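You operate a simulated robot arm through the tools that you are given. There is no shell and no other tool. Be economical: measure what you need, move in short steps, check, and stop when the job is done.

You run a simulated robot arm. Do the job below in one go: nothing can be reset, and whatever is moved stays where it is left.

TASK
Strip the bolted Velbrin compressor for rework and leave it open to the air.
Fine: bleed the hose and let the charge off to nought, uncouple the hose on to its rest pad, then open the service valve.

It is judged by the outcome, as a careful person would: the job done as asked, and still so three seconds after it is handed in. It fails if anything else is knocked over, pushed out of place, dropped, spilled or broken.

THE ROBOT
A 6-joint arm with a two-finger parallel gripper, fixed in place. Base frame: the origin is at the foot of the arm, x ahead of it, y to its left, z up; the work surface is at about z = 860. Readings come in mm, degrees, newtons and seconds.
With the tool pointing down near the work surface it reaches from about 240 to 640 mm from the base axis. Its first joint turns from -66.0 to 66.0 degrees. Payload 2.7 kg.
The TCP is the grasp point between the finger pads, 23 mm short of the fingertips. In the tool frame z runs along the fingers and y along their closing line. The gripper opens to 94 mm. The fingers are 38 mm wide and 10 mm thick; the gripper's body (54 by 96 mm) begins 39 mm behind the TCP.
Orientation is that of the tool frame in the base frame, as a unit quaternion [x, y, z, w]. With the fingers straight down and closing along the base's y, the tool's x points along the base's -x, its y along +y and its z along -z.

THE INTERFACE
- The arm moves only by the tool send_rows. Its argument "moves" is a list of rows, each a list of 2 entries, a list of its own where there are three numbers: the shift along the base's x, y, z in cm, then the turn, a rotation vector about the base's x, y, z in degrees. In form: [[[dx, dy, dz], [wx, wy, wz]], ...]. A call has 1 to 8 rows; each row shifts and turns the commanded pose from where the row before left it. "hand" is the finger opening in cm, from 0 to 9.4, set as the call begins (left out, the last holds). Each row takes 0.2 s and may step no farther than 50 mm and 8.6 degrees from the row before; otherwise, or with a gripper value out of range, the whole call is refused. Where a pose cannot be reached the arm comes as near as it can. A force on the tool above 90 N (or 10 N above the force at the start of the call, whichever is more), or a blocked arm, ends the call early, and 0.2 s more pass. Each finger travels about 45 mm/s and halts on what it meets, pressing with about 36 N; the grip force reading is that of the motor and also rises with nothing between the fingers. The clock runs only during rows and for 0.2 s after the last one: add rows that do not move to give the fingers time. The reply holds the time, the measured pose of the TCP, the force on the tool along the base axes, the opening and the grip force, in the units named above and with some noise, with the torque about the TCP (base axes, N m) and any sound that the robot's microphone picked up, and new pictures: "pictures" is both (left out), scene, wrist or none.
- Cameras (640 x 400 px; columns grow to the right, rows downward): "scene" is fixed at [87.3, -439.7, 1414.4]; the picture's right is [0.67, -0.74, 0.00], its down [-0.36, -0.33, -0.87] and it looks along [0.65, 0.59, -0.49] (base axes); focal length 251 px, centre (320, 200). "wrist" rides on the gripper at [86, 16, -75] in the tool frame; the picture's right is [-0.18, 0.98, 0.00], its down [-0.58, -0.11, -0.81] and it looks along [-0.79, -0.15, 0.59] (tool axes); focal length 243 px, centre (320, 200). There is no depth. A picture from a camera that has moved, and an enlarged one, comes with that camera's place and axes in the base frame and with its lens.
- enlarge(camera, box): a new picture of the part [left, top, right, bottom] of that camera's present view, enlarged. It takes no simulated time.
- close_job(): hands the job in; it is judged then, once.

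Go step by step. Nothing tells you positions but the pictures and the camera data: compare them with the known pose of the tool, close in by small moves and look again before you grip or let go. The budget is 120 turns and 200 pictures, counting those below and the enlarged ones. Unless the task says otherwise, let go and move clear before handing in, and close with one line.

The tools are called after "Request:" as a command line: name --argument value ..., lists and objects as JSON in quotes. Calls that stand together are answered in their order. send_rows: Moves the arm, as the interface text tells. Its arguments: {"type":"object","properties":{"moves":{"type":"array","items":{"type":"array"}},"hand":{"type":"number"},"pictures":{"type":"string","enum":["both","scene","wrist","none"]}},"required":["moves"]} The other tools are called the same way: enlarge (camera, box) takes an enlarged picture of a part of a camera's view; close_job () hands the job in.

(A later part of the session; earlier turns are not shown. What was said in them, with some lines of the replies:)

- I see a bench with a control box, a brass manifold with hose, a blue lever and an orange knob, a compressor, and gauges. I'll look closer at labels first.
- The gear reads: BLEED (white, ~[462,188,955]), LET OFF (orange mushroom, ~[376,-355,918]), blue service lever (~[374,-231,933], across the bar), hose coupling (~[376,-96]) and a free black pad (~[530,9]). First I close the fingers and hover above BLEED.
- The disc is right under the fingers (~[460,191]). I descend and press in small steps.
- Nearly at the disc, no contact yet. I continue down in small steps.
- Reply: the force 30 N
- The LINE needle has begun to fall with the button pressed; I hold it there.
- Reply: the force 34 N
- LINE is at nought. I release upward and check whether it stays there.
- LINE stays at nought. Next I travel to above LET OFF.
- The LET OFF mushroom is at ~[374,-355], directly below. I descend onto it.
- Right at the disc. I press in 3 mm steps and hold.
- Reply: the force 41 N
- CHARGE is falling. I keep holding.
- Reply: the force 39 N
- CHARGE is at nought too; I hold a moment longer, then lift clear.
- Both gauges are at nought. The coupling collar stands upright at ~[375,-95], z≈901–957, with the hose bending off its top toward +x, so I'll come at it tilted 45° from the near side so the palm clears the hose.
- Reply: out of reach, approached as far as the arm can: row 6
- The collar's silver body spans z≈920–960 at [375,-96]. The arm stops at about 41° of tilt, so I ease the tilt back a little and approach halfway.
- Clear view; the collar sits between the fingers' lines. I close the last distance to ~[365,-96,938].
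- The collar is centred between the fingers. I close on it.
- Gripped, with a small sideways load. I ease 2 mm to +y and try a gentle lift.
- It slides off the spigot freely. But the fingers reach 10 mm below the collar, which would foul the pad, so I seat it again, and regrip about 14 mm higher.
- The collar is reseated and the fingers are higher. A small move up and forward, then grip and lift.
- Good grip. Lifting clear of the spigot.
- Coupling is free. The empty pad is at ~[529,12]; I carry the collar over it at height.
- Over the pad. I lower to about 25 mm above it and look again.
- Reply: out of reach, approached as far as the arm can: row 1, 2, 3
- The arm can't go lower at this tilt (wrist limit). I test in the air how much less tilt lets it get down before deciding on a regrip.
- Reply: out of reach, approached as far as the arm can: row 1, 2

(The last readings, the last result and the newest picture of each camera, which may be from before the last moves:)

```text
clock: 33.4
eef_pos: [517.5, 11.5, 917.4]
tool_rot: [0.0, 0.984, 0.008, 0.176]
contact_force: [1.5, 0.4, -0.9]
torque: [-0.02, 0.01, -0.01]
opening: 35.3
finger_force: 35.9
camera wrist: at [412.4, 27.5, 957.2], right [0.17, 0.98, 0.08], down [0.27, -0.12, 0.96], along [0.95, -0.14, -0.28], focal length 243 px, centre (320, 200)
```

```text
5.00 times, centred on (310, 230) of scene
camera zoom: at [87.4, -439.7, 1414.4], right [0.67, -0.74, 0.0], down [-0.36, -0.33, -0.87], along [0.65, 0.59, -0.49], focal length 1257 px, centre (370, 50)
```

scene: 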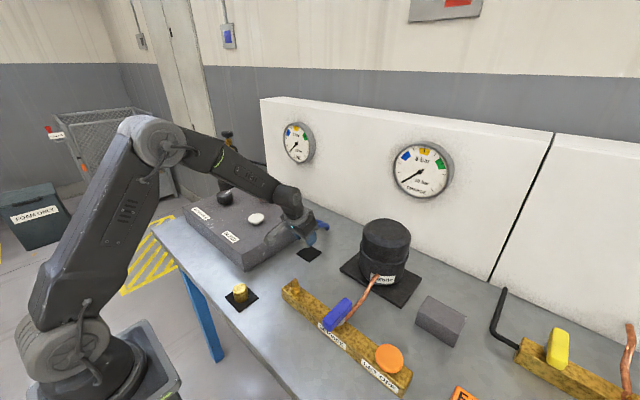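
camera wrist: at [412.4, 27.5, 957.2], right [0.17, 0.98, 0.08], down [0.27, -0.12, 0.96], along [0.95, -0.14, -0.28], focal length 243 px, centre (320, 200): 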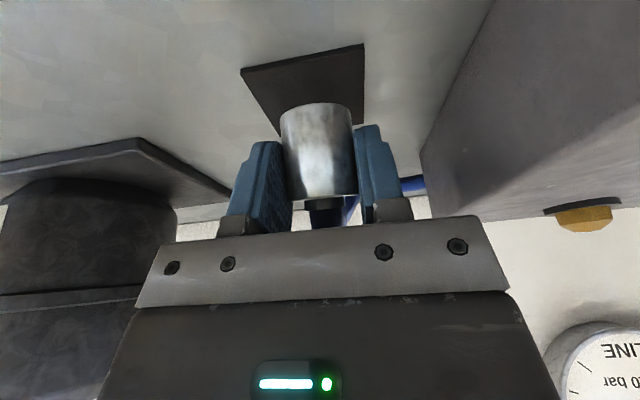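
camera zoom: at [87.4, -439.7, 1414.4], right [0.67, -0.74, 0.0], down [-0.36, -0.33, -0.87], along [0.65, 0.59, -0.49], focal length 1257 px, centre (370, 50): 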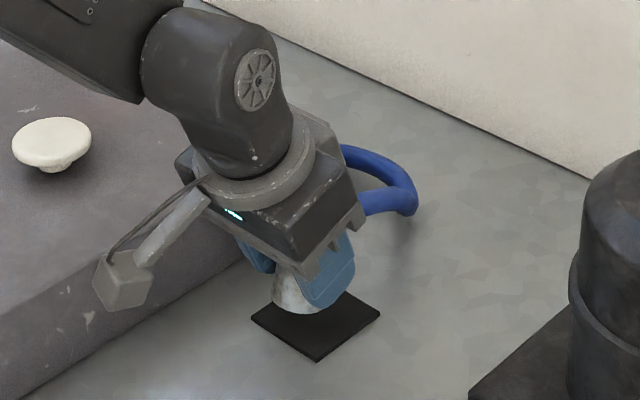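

At 20° it gets down fine, and the wrist view puts the pad centre at [526.5, 11], 57 mm square. I try to recover some tilt here so the collar stands closer to upright, and centre it.

Request:
send_rows --moves '[[[0.3, 0, 0], [0, -4, 0]], [[0, 0, 0], [0, -4, 0]], [[0, 0, 0], [0, -4, 0]], [[0, 0, 0], [0, 0, 0]]]' --pictures "wrist"

Request:
enlarge --camera "scene" --box '[260, 190, 360, 270]'

```text
clock: 34.4
eef_pos: [521.3, 11.9, 916.2]
tool_rot: [-0.002, 0.97, 0.007, 0.245]
contact_force: [0.3, 0.1, -1.1]
torque: [0.04, 0.03, 0.02]
opening: 35.4
finger_force: 36.2
out of reach, approached as far as the arm can: row 3
camera wrist: at [410.6, 27.3, 940.9], right [0.16, 0.98, 0.1], down [0.13, -0.12, 0.98], along [0.98, -0.14, -0.15], focal length 243 px, centre (320, 200)
```

wrist: 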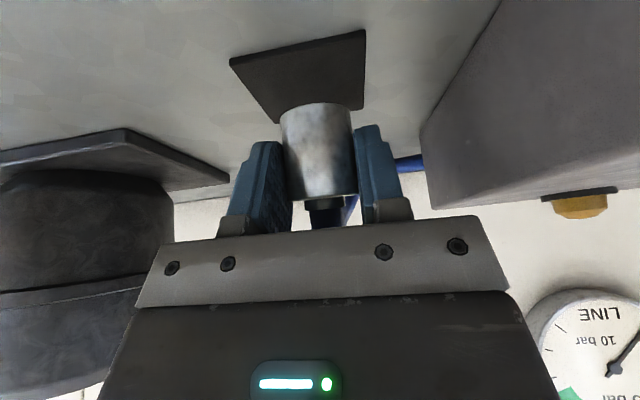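

```text
5.00 times, centred on (310, 230) of scene
camera zoom: at [87.3, -439.7, 1414.4], right [0.67, -0.74, 0.0], down [-0.36, -0.33, -0.87], along [0.65, 0.59, -0.49], focal length 1257 px, centre (370, 50)
```

zoom: 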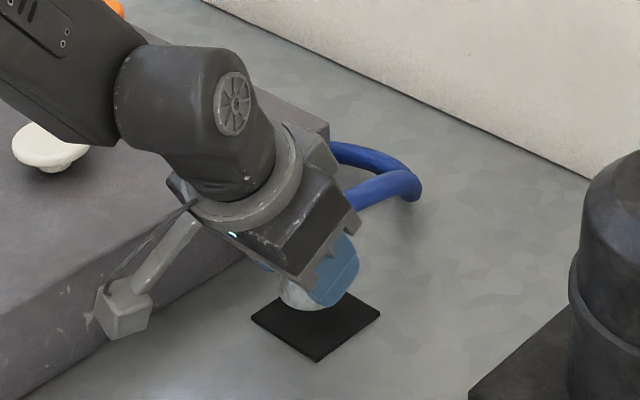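

Collar leans only ~8° now. I ease 3° back for wrist margin and lower in small steps to contact.

Request:
send_rows --moves '[[[0, 0, -0.4], [0, 3, 0]], [[0, 0, -0.4], [0, 0, 0]], [[0, 0, -0.3], [0, 0, 0]], [[0, 0, -0.2], [0, 0, 0]], [[0, 0, 0], [0, 0, 0]]]' --pictures "wrist"

Request:
enlarge --camera "scene" --box '[280, 210, 340, 270]'

```text
clock: 35.6
eef_pos: [521.0, 8.9, 903.1]
tool_rot: [-0.002, 0.975, 0.008, 0.221]
contact_force: [-3.0, 1.2, 7.5]
torque: [-0.04, -0.05, -0.01]
opening: 35.5
finger_force: 36.4
camera wrist: at [412.1, 25.1, 933.0], right [0.16, 0.98, 0.09], down [0.18, -0.12, 0.98], along [0.97, -0.14, -0.2], focal length 243 px, centre (320, 200)
```

wrist: 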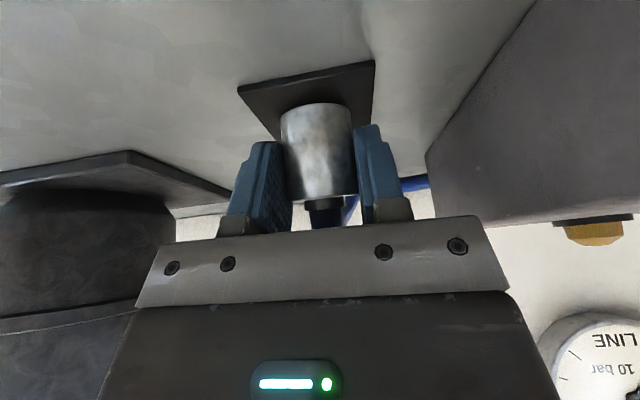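

```text
6.67 times, centred on (310, 240) of scene
camera zoom: at [87.1, -439.6, 1414.4], right [0.67, -0.74, 0.0], down [-0.36, -0.33, -0.87], along [0.65, 0.59, -0.49], focal length 1676 px, centre (387, -67)
```

zoom: 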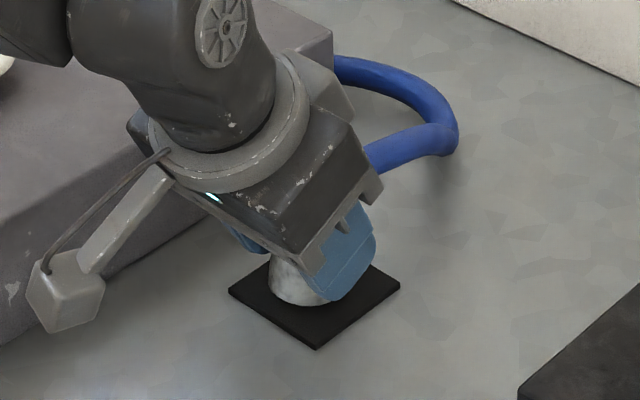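

Contact with the pad (about 7 N). I press a few mm so the collar pivots flat in the grip.

Request:
send_rows --moves '[[[0, 0.1, -0.15], [0, 0, 0]], [[0, 0, -0.15], [0, 0, 0]], [[0, 0, 0], [0, 0, 0]]]' --pictures "wrist"

Request:
enlarge --camera "wrist" --box '[220, 50, 420, 240]'

```text
clock: 36.4
eef_pos: [522.3, 11.4, 901.0]
tool_rot: [-0.002, 0.975, 0.008, 0.223]
contact_force: [3.0, -8.0, 21.9]
torque: [-0.44, -0.56, -0.17]
opening: 35.7
finger_force: 36.2
camera wrist: at [412.5, 26.9, 930.1], right [0.16, 0.98, 0.09], down [0.17, -0.12, 0.98], along [0.97, -0.14, -0.19], focal length 243 px, centre (320, 200)
```

wrist: 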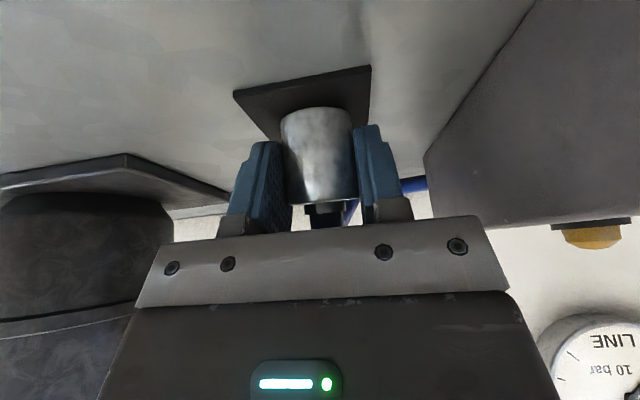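

```text
2.11 times, centred on (320, 145) of wrist
camera zoom: at [412.5, 26.9, 930.1], right [0.16, 0.98, 0.09], down [0.17, -0.12, 0.98], along [0.97, -0.14, -0.19], focal length 511 px, centre (320, 316)
```

zoom: 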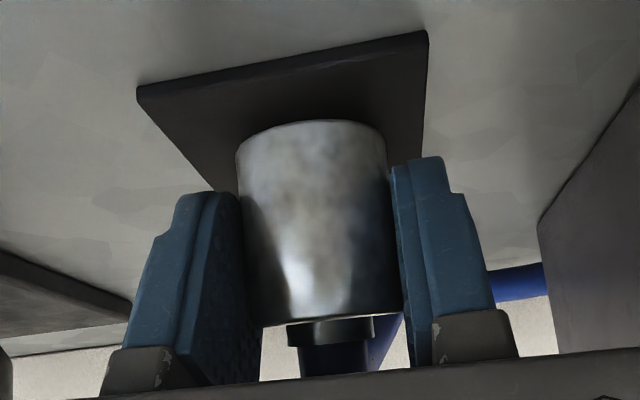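

Request:
send_rows --moves '[[[0, -0.05, -0.15], [0, 0, 0]], [[0, 0, -0.1], [0, 0, 0]], [[0, 0, 0], [0, 0, 0]]]' --pictures "wrist"

Request:
enlarge --camera "wrist" --box '[220, 50, 420, 240]'

Request:
enlarge --camera "scene" --box '[280, 210, 340, 270]'

```text
clock: 37.2
eef_pos: [520.8, 12.0, 897.6]
tool_rot: [-0.002, 0.975, 0.007, 0.221]
contact_force: [-0.8, -0.5, 23.1]
torque: [-0.14, -0.47, -0.02]
opening: 35.5
finger_force: 35.9
camera wrist: at [411.7, 27.2, 927.5], right [0.16, 0.98, 0.09], down [0.18, -0.12, 0.98], along [0.97, -0.14, -0.19], focal length 243 px, centre (320, 200)
```

wrist: 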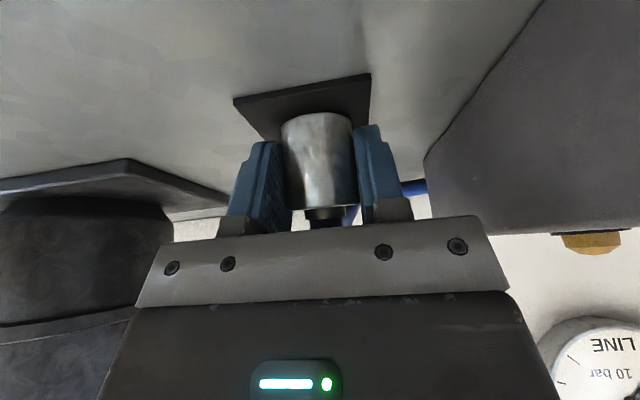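

```text
2.11 times, centred on (320, 145) of wrist
camera zoom: at [411.7, 27.2, 927.5], right [0.16, 0.98, 0.09], down [0.18, -0.12, 0.98], along [0.97, -0.14, -0.19], focal length 511 px, centre (320, 316)
```

zoom: 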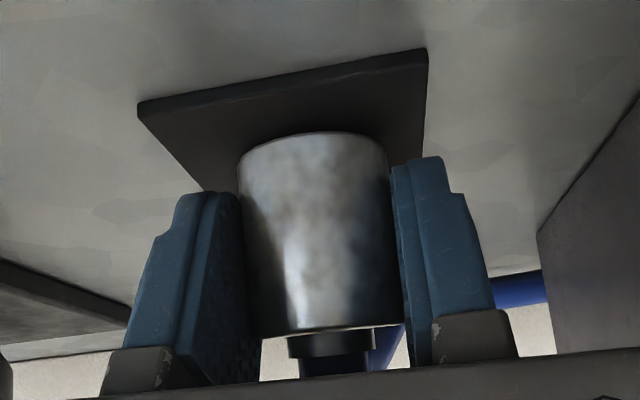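

```text
6.67 times, centred on (310, 240) of scene
camera zoom: at [86.9, -439.7, 1414.4], right [0.67, -0.74, 0.0], down [-0.36, -0.33, -0.87], along [0.65, 0.59, -0.49], focal length 1676 px, centre (387, -67)
```

zoom: 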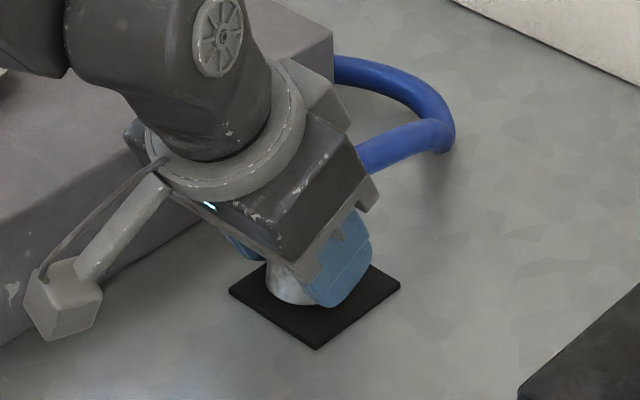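

The collar rests on the pad under load. I open the fingers in place.

Request:
send_rows --moves '[[[0, 0, 0.05], [0, 0, 0]], [[0, 0, 0], [0, 0, 0]], [[0, 0, 0], [0, 0, 0]]]' --hand 5.4 --pictures "wrist"

Request:
enlarge --camera "wrist" --box '[220, 50, 420, 240]'

Request:
enlarge --camera "scene" --box '[280, 210, 340, 270]'

```text
clock: 38.0
eef_pos: [520.6, 11.5, 895.9]
tool_rot: [-0.001, 0.976, 0.007, 0.219]
contact_force: [0.3, 0.6, -0.5]
torque: [-0.02, -0.01, -0.04]
opening: 54.0
finger_force: 0.0
camera wrist: at [410.9, 26.6, 926.6], right [0.16, 0.98, 0.09], down [0.18, -0.12, 0.98], along [0.97, -0.14, -0.2], focal length 243 px, centre (320, 200)
```

wrist: 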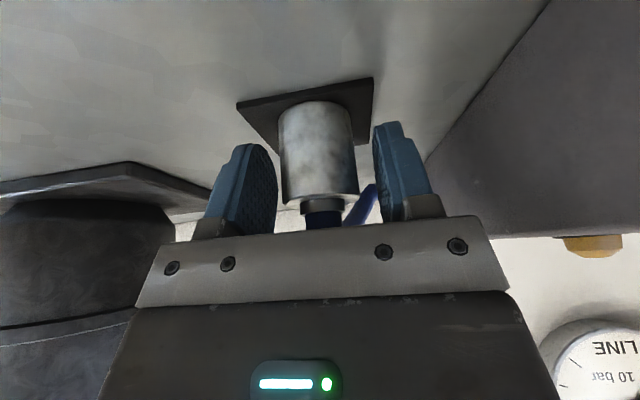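

```text
2.11 times, centred on (320, 145) of wrist
camera zoom: at [410.9, 26.6, 926.6], right [0.16, 0.98, 0.09], down [0.18, -0.12, 0.98], along [0.97, -0.14, -0.2], focal length 511 px, centre (320, 316)
```

zoom: 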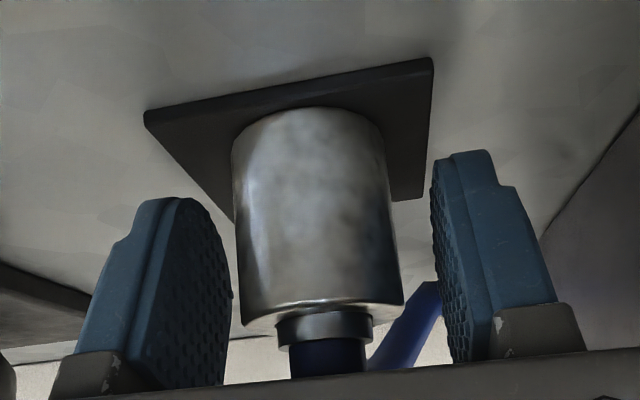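

```text
6.67 times, centred on (310, 240) of scene
camera zoom: at [87.3, -439.7, 1414.4], right [0.67, -0.74, 0.0], down [-0.36, -0.33, -0.87], along [0.65, 0.59, -0.49], focal length 1676 px, centre (387, -67)
```

zoom: 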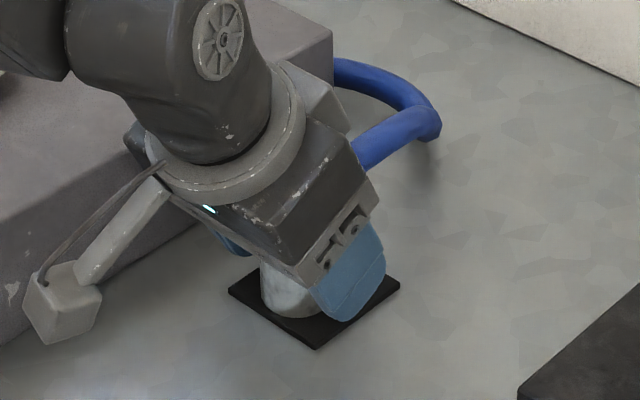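

The collar stands upright on the pad. I back out along the tool axis.

Request:
send_rows --moves '[[[-1, 0, 1.5], [0, 0, 0]], [[-2, 0, 2.5], [0, 0, 0]], [[-2.5, 0, 3.5], [0, 0, 0]], [[-2.5, 0, 3.5], [0, 0, 0]], [[-2, -1, 3], [0, 8, 0]], [[-2, -2, 1], [0, 8, 0]], [[0, -2, 0], [0, 8, 0]]]' --hand 6.5

Request:
enlarge --camera "scene" --box '[270, 200, 370, 280]'

```text
clock: 39.6
eef_pos: [402.9, -38.3, 1044.5]
tool_rot: [0.0, 1.0, 0.008, 0.01]
contact_force: [0.2, 1.2, 0.2]
torque: [0.02, -0.02, 0.01]
opening: 65.2
finger_force: 0.0
camera wrist: at [315.2, -23.8, 1116.6], right [0.18, 0.98, 0.02], down [0.56, -0.12, 0.82], along [0.81, -0.14, -0.58], focal length 243 px, centre (320, 200)
```

scene: 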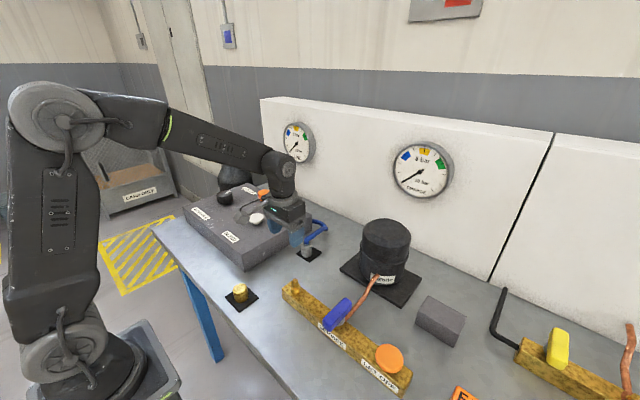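
wrist: 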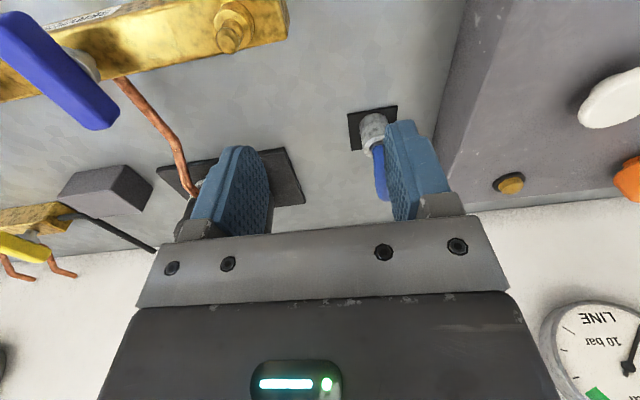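

```text
5.00 times, centred on (320, 240) of scene
camera zoom: at [87.3, -439.6, 1414.4], right [0.67, -0.74, 0.0], down [-0.36, -0.33, -0.87], along [0.65, 0.59, -0.49], focal length 1257 px, centre (320, 0)
```

zoom: 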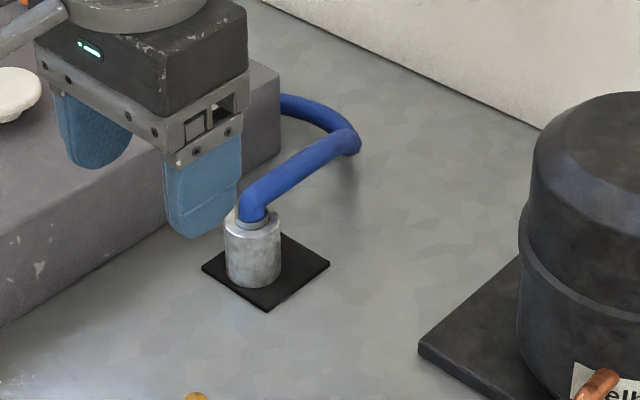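

The coupling stands on its pad. Next I move above the blue service lever to look at it closely.

Request:
send_rows --moves '[[[-0.7, -4.8, 0], [0, 1.2, 0]], [[-0.7, -4.8, 0], [0, 0, 0]], [[-0.7, -4.8, 0], [0, 0, 0]], [[-0.7, -4.8, 0], [0, 0, 0]], [[0, 0, 0], [0, 0, 0]]]'

Request:
enlarge --camera "wrist" --box '[220, 0, 460, 150]'

Request:
enlarge --camera "scene" --box '[290, 270, 390, 350]'

```text
clock: 40.8
eef_pos: [377.5, -230.0, 1043.9]
tool_rot: [0.0, 1.0, 0.007, 0.0]
contact_force: [-0.3, 0.2, 0.5]
torque: [-0.02, -0.01, -0.03]
opening: 65.0
finger_force: 0.1
camera wrist: at [291.6, -214.6, 1118.5], right [0.18, 0.98, 0.02], down [0.58, -0.12, 0.81], along [0.79, -0.14, -0.59], focal length 243 px, centre (320, 200)
```

scene: 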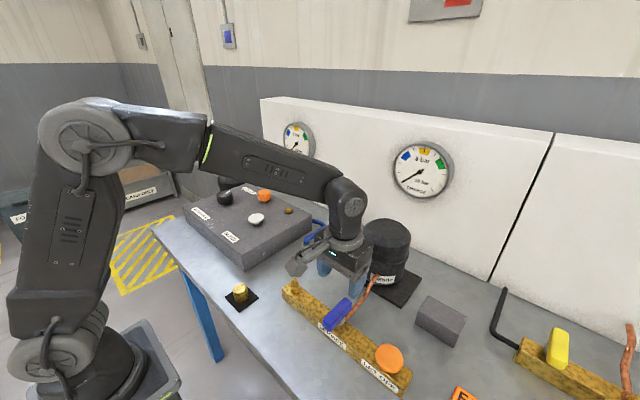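
wrist: 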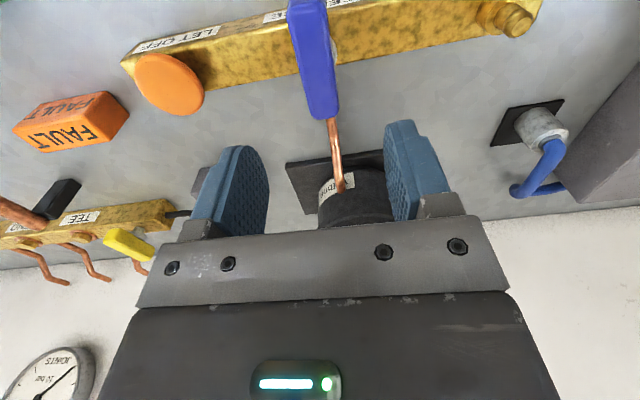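

```text
2.67 times, centred on (340, 75) of wrist
camera zoom: at [291.6, -214.6, 1118.5], right [0.18, 0.98, 0.02], down [0.58, -0.12, 0.81], along [0.79, -0.14, -0.59], focal length 647 px, centre (267, 533)
```

zoom: 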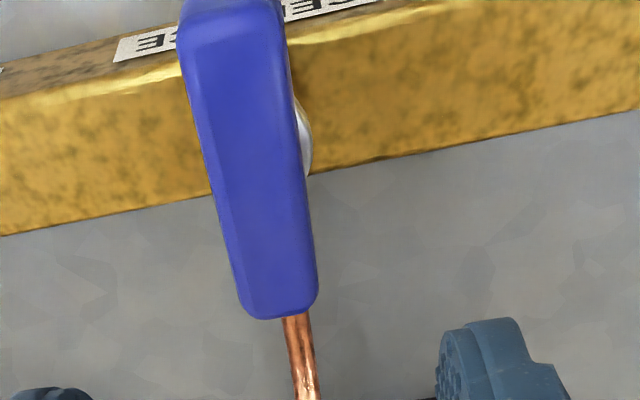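

```text
5.00 times, centred on (340, 310) of scene
camera zoom: at [87.3, -439.7, 1414.4], right [0.67, -0.74, 0.0], down [-0.36, -0.33, -0.87], along [0.65, 0.59, -0.49], focal length 1257 px, centre (220, -350)
```

zoom: 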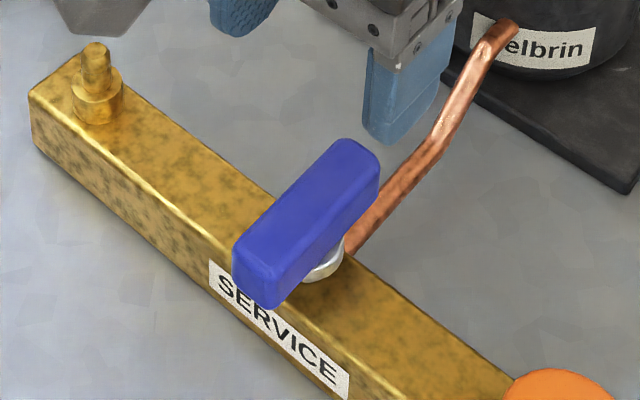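

The lever is a ~23 mm wide paddle along x, pivot ≈[375,-231], z≈927–948, across the bar (closed). I go down astride it.

Request:
send_rows --moves '[[[-0.2, -0.15, -4], [0, 0, 0]], [[0, 0, -3.5], [0, 0, 0]], [[0, 0, -1.5], [0, 0, 0]], [[0, 0, -1.5], [0, 0, 0]], [[0, 0, 0], [0, 0, 0]]]' --hand 5.0

Request:
enlarge --camera "scene" --box '[290, 270, 390, 350]'

```text
clock: 42.0
eef_pos: [372.3, -233.1, 943.4]
tool_rot: [-0.001, 1.0, 0.008, 0.002]
contact_force: [0.1, -0.2, -0.1]
torque: [-0.03, 0.01, 0.02]
opening: 50.0
finger_force: 0.1
camera wrist: at [285.8, -216.8, 1018.1], right [0.18, 0.98, 0.02], down [0.58, -0.12, 0.81], along [0.79, -0.14, -0.59], focal length 243 px, centre (320, 200)
```

scene: 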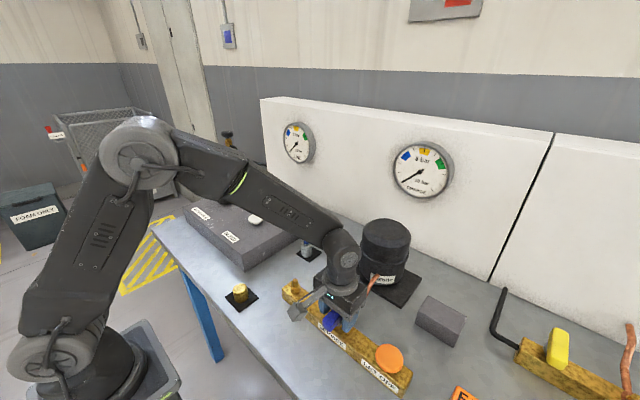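
wrist: 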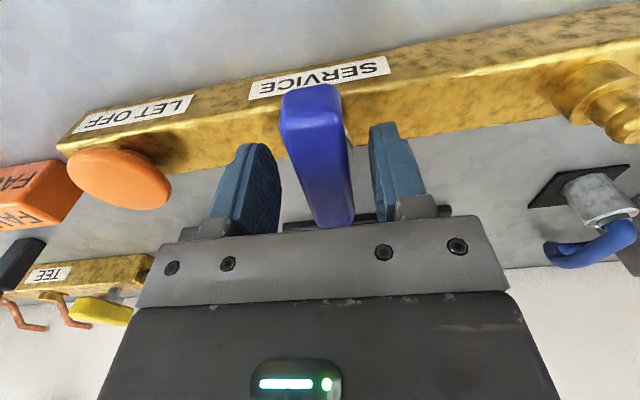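

```text
5.00 times, centred on (340, 310) of scene
camera zoom: at [87.3, -439.7, 1414.4], right [0.67, -0.74, 0.0], down [-0.36, -0.33, -0.87], along [0.65, 0.59, -0.49], focal length 1257 px, centre (220, -350)
```

zoom: 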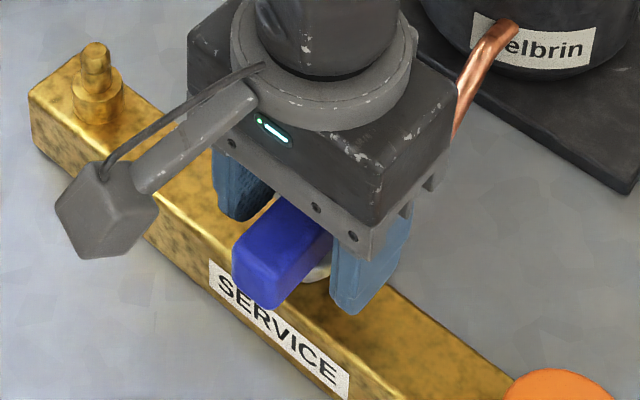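

Centred astride the lever. I grip it.

Request:
send_rows --moves '[[[0.2, 0.1, -0.4], [0, 0, 0]], [[0, 0, 0], [0, 0, 0]], [[0, 0, 0], [0, 0, 0]], [[0, 0, 0], [0, 0, 0]]]' --hand 1.5 --pictures "none"

Request:
send_rows --moves '[[[0, 0, 0], [0, 0, 5]], [[0, 0, 0], [0, 0, 5]], [[0, 0, 0], [0, 0, 0]]]' --pictures "wrist"

```text
clock: 43.0
eef_pos: [372.6, -229.7, 940.5]
tool_rot: [0.0, 1.0, 0.008, 0.001]
contact_force: [-4.6, 5.9, 9.2]
torque: [0.18, 0.43, 0.02]
opening: 31.3
finger_force: 45.2
```

```text
clock: 43.8
eef_pos: [374.0, -229.6, 940.1]
tool_rot: [-0.088, 0.996, 0.008, 0.001]
contact_force: [-0.2, 16.1, 18.4]
torque: [0.17, 1.05, 0.05]
opening: 31.7
finger_force: 45.0
camera wrist: at [286.1, -230.7, 1014.1], right [0.01, 1.0, 0.02], down [0.59, -0.02, 0.81], along [0.81, 0.0, -0.59], focal length 243 px, centre (320, 200)
```

wrist: 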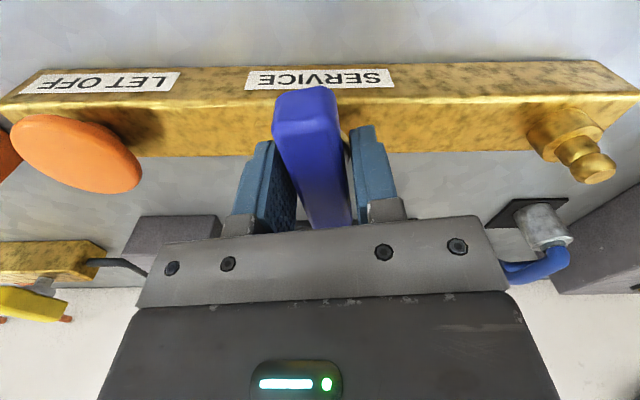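

The grip is wider than the paddle (31 mm), so the tips are likely on the stem flange, though the lever seems to follow. I open, rise 6 mm and regrip on the paddle only.

Request:
send_rows --moves '[[[0, 0, 0], [0, 0, 0]], [[0, 0, 0.7], [0, 0, 0]], [[0, 0, 0], [0, 0, 0]]]' --hand 4.5 --pictures "wrist"

Request:
send_rows --moves '[[[0, 0, 0], [0, 0, 0]], [[0, 0, 0], [0, 0, 0]], [[0, 0, 0], [0, 0, 0]], [[0, 0, 0], [0, 0, 0]]]' --hand 1.5 --pictures "wrist"

Request:
enlarge --camera "scene" --box '[290, 270, 390, 350]'

```text
clock: 44.6
eef_pos: [374.9, -230.2, 945.9]
tool_rot: [-0.086, 0.996, 0.008, 0.001]
contact_force: [0.3, 0.1, -0.2]
torque: [-0.02, 0.01, -0.02]
opening: 45.0
finger_force: 0.2
camera wrist: at [286.2, -230.3, 1019.8], right [0.01, 1.0, 0.02], down [0.59, -0.02, 0.81], along [0.81, 0.0, -0.59], focal length 243 px, centre (320, 200)
```

wrist: 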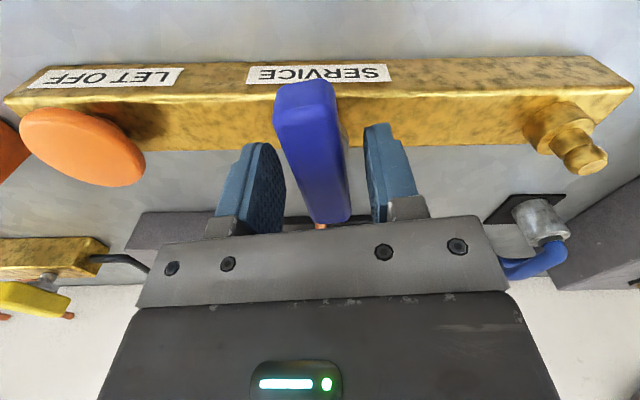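

```text
clock: 45.6
eef_pos: [372.7, -230.2, 945.1]
tool_rot: [-0.087, 0.996, 0.007, 0.002]
contact_force: [-0.6, -1.2, -1.0]
torque: [-1.07, -0.2, -0.03]
opening: 25.3
finger_force: 44.9
camera wrist: at [286.2, -230.3, 1019.8], right [0.01, 1.0, 0.01], down [0.59, -0.02, 0.81], along [0.81, 0.0, -0.59], focal length 243 px, centre (320, 200)
```

wrist: 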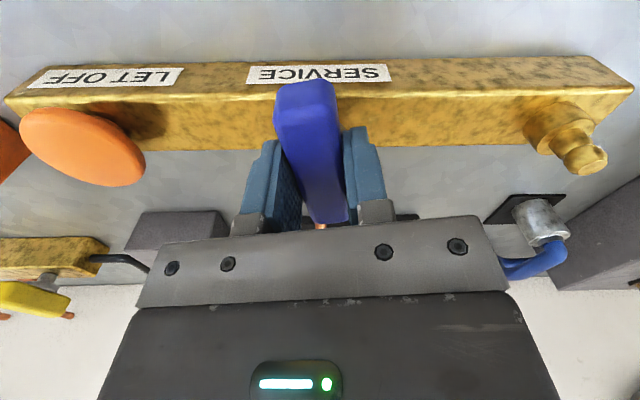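

```text
5.00 times, centred on (340, 310) of scene
camera zoom: at [87.3, -439.6, 1414.4], right [0.67, -0.74, 0.0], down [-0.36, -0.33, -0.87], along [0.65, 0.59, -0.49], focal length 1257 px, centre (220, -350)
```

zoom: 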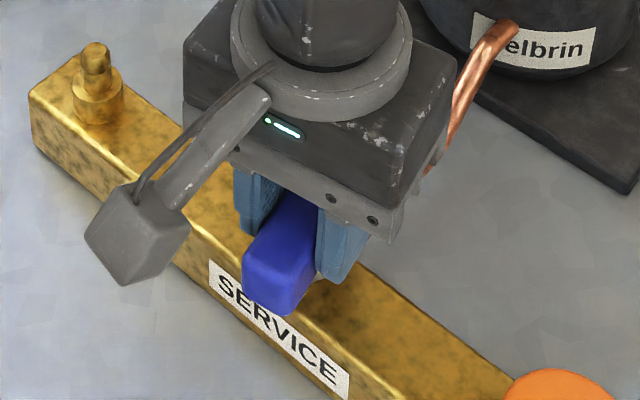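

The lever has turned with the tool, and the grip is now 25 mm on the paddle. I keep turning the same way.

Request:
send_rows --moves '[[[0, 0, 0], [0, 0, 8]], [[0, 0, 0], [0, 0, 8]], [[0, 0, 0], [0, 0, 8]], [[0, 0, 0], [0, 0, 8]], [[0, 0, 0], [0, 0, 0]]]'

```text
clock: 46.8
eef_pos: [374.5, -232.8, 945.7]
tool_rot: [-0.358, 0.934, 0.008, -0.001]
contact_force: [10.5, -1.7, -18.5]
torque: [-0.52, -1.16, -0.03]
opening: 25.3
finger_force: 44.9
camera wrist: at [300.1, -277.8, 1019.8], right [-0.52, 0.85, 0.02], down [0.51, 0.3, 0.81], along [0.68, 0.43, -0.59], focal length 243 px, centre (320, 200)
```

scene: 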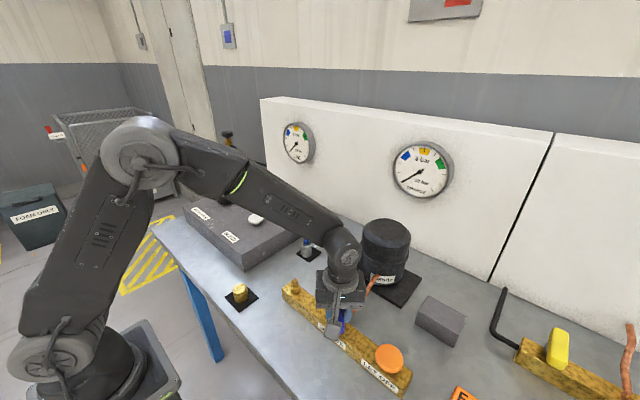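
wrist: 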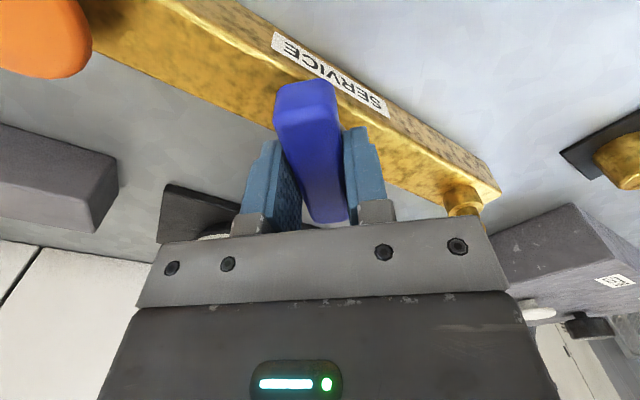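

It follows cleanly at 42°. I continue toward 90°.

Request:
send_rows --moves '[[[0, 0, 0], [0, 0, 8]], [[0, 0, 0], [0, 0, 8]], [[0, 0, 0], [0, 0, 8]], [[0, 0, 0], [0, 0, 8]], [[0, 0, 0], [0, 0, 8]], [[0, 0, 0], [0, 0, 8]], [[0, 0, 0], [0, 0, 0]]]'

```text
clock: 48.4
eef_pos: [375.3, -231.9, 946.2]
tool_rot: [0.708, -0.706, -0.005, 0.004]
contact_force: [24.6, -5.3, -19.3]
torque: [0.96, -1.07, -0.23]
opening: 25.2
finger_force: 45.6
camera wrist: at [360.3, -317.7, 1020.1], right [-0.98, 0.18, 0.01], down [0.12, 0.58, 0.81], along [0.14, 0.79, -0.59], focal length 243 px, centre (320, 200)
```

scene: 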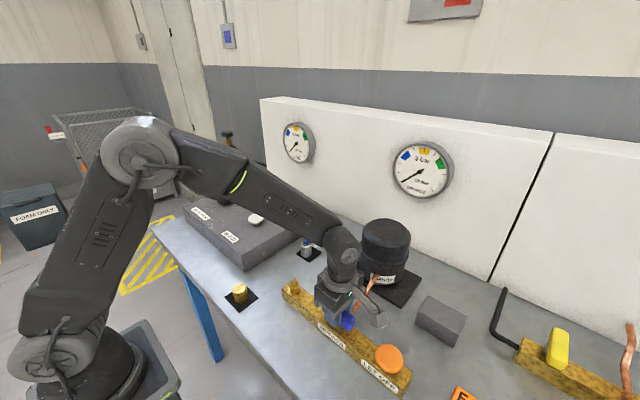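
wrist: 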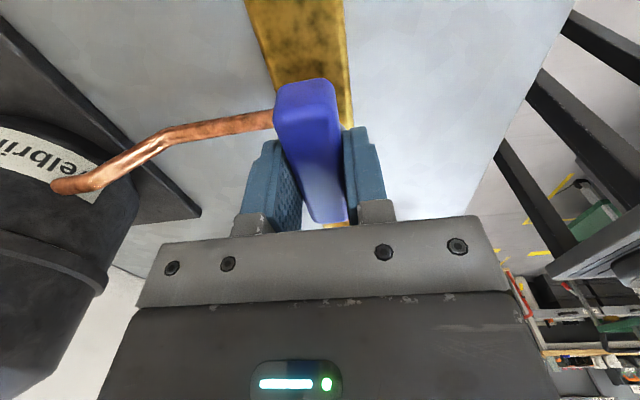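

The lever now lies along the bar. I let go, and rise straight up to check.

Request:
send_rows --moves '[[[0, 0, 0], [0, 0, 0]], [[0, 0, 0], [0, 0, 0]], [[0, 0, 3], [0, 0, 0]], [[0, 0, 4.5], [0, 0, 0]], [[0, 0, 4.5], [0, 0, 0]]]' --hand 4.2

Request:
enlarge --camera "scene" --box '[290, 270, 390, 350]'

```text
clock: 49.6
eef_pos: [374.7, -232.5, 1068.5]
tool_rot: [-0.707, 0.707, 0.007, -0.004]
contact_force: [-0.6, 0.4, -0.8]
torque: [0.02, 0.01, 0.0]
opening: 41.9
finger_force: 0.1
camera wrist: at [359.7, -318.9, 1143.0], right [-0.98, 0.18, 0.02], down [0.12, 0.58, 0.81], along [0.14, 0.79, -0.59], focal length 243 px, centre (320, 200)
```

scene: 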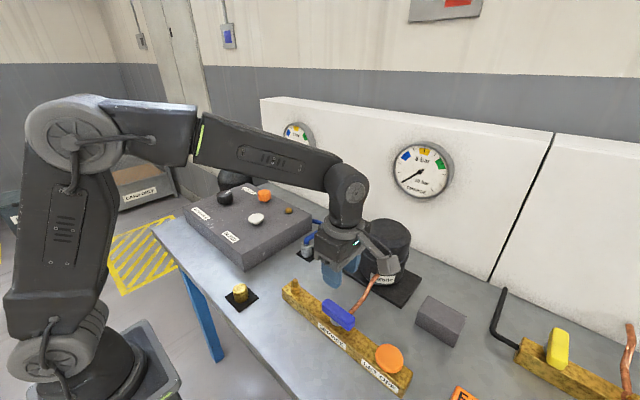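
wrist: 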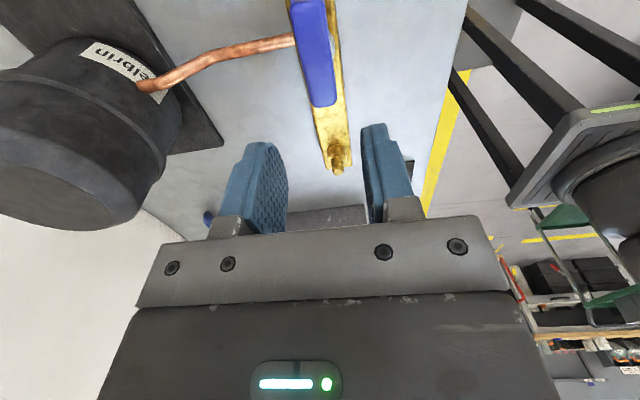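

```text
5.00 times, centred on (340, 310) of scene
camera zoom: at [87.3, -439.6, 1414.4], right [0.67, -0.74, 0.0], down [-0.36, -0.33, -0.87], along [0.65, 0.59, -0.49], focal length 1257 px, centre (220, -350)
```

zoom: 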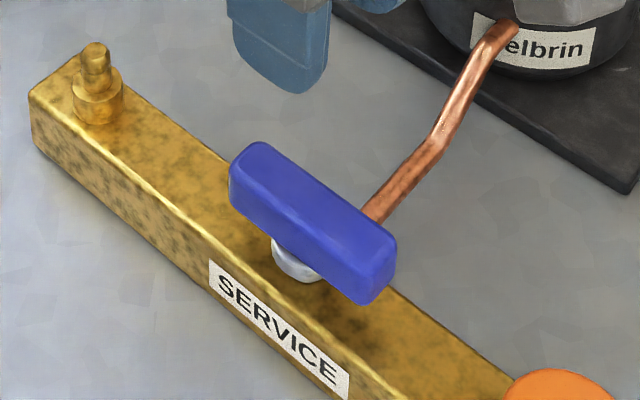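

The lever is in line with the bar, valve open. I withdraw up and back and check gauges and coupling one last time.

Request:
send_rows --moves '[[[0, 1, 4], [0, 0, 0]], [[-1, 2, 4], [0, 0, 0]], [[-1, 3, 3], [0, 0, 0]], [[-1, 3, 3], [0, 0, 0]], [[-1, 3, 2], [0, 0, 0]], [[0, 0, 0], [0, 0, 0]], [[0, 0, 0], [0, 0, 0]]]'

Request:
enlarge --camera "scene" --box '[270, 110, 470, 210]'

Request:
enlarge --camera "scene" --box '[220, 200, 420, 380]'

```text
clock: 51.2
eef_pos: [332.2, -110.2, 1226.3]
tool_rot: [0.707, -0.707, -0.007, 0.005]
contact_force: [-0.2, 0.0, 0.2]
torque: [0.02, 0.02, -0.02]
opening: 42.1
finger_force: 0.0
camera wrist: at [317.3, -196.2, 1301.0], right [-0.98, 0.18, 0.02], down [0.12, 0.58, 0.81], along [0.14, 0.79, -0.59], focal length 243 px, centre (320, 200)
```

scene: 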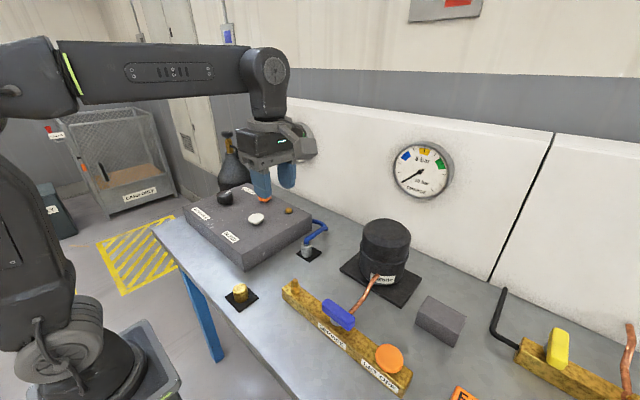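
wrist: 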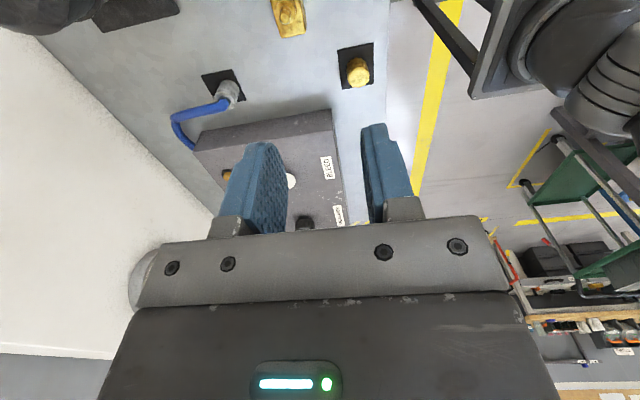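

```text
3.20 times, centred on (370, 160) of scene
camera zoom: at [87.3, -439.6, 1414.4], right [0.67, -0.74, 0.0], down [-0.36, -0.33, -0.87], along [0.65, 0.59, -0.49], focal length 804 px, centre (160, 328)
```

zoom: 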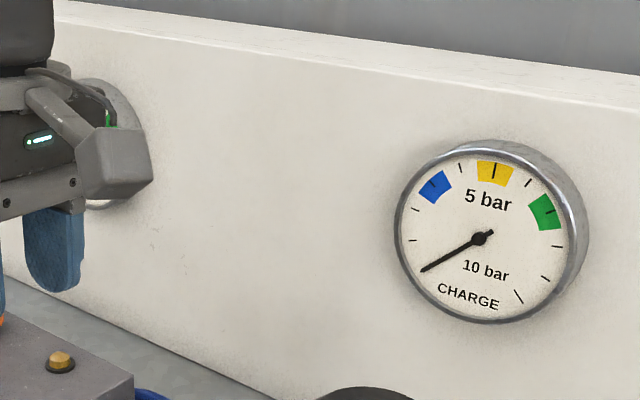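

```text
2.22 times, centred on (320, 290) of scene
camera zoom: at [87.3, -439.6, 1414.4], right [0.67, -0.74, 0.0], down [-0.36, -0.33, -0.87], along [0.65, 0.59, -0.49], focal length 559 px, centre (320, 0)
```

zoom: 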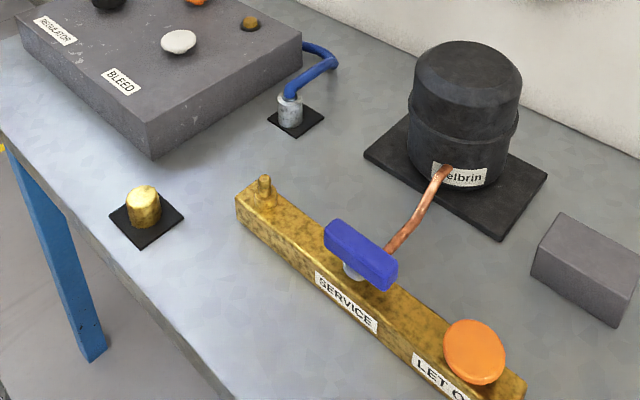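

CHARGE reads nought, the coupling stands on its pad, the service lever is open along the bar and nothing else has moved. LINE is hidden behind the arm here, but read nought when last seen. Handing in.

Request:
close_job

```text
The job is handed in.
```

The hose is bled, the charge is let off to nought, and the hose is uncoupled onto its rest pad. The service valve is open, so the compressor is left open to the air.
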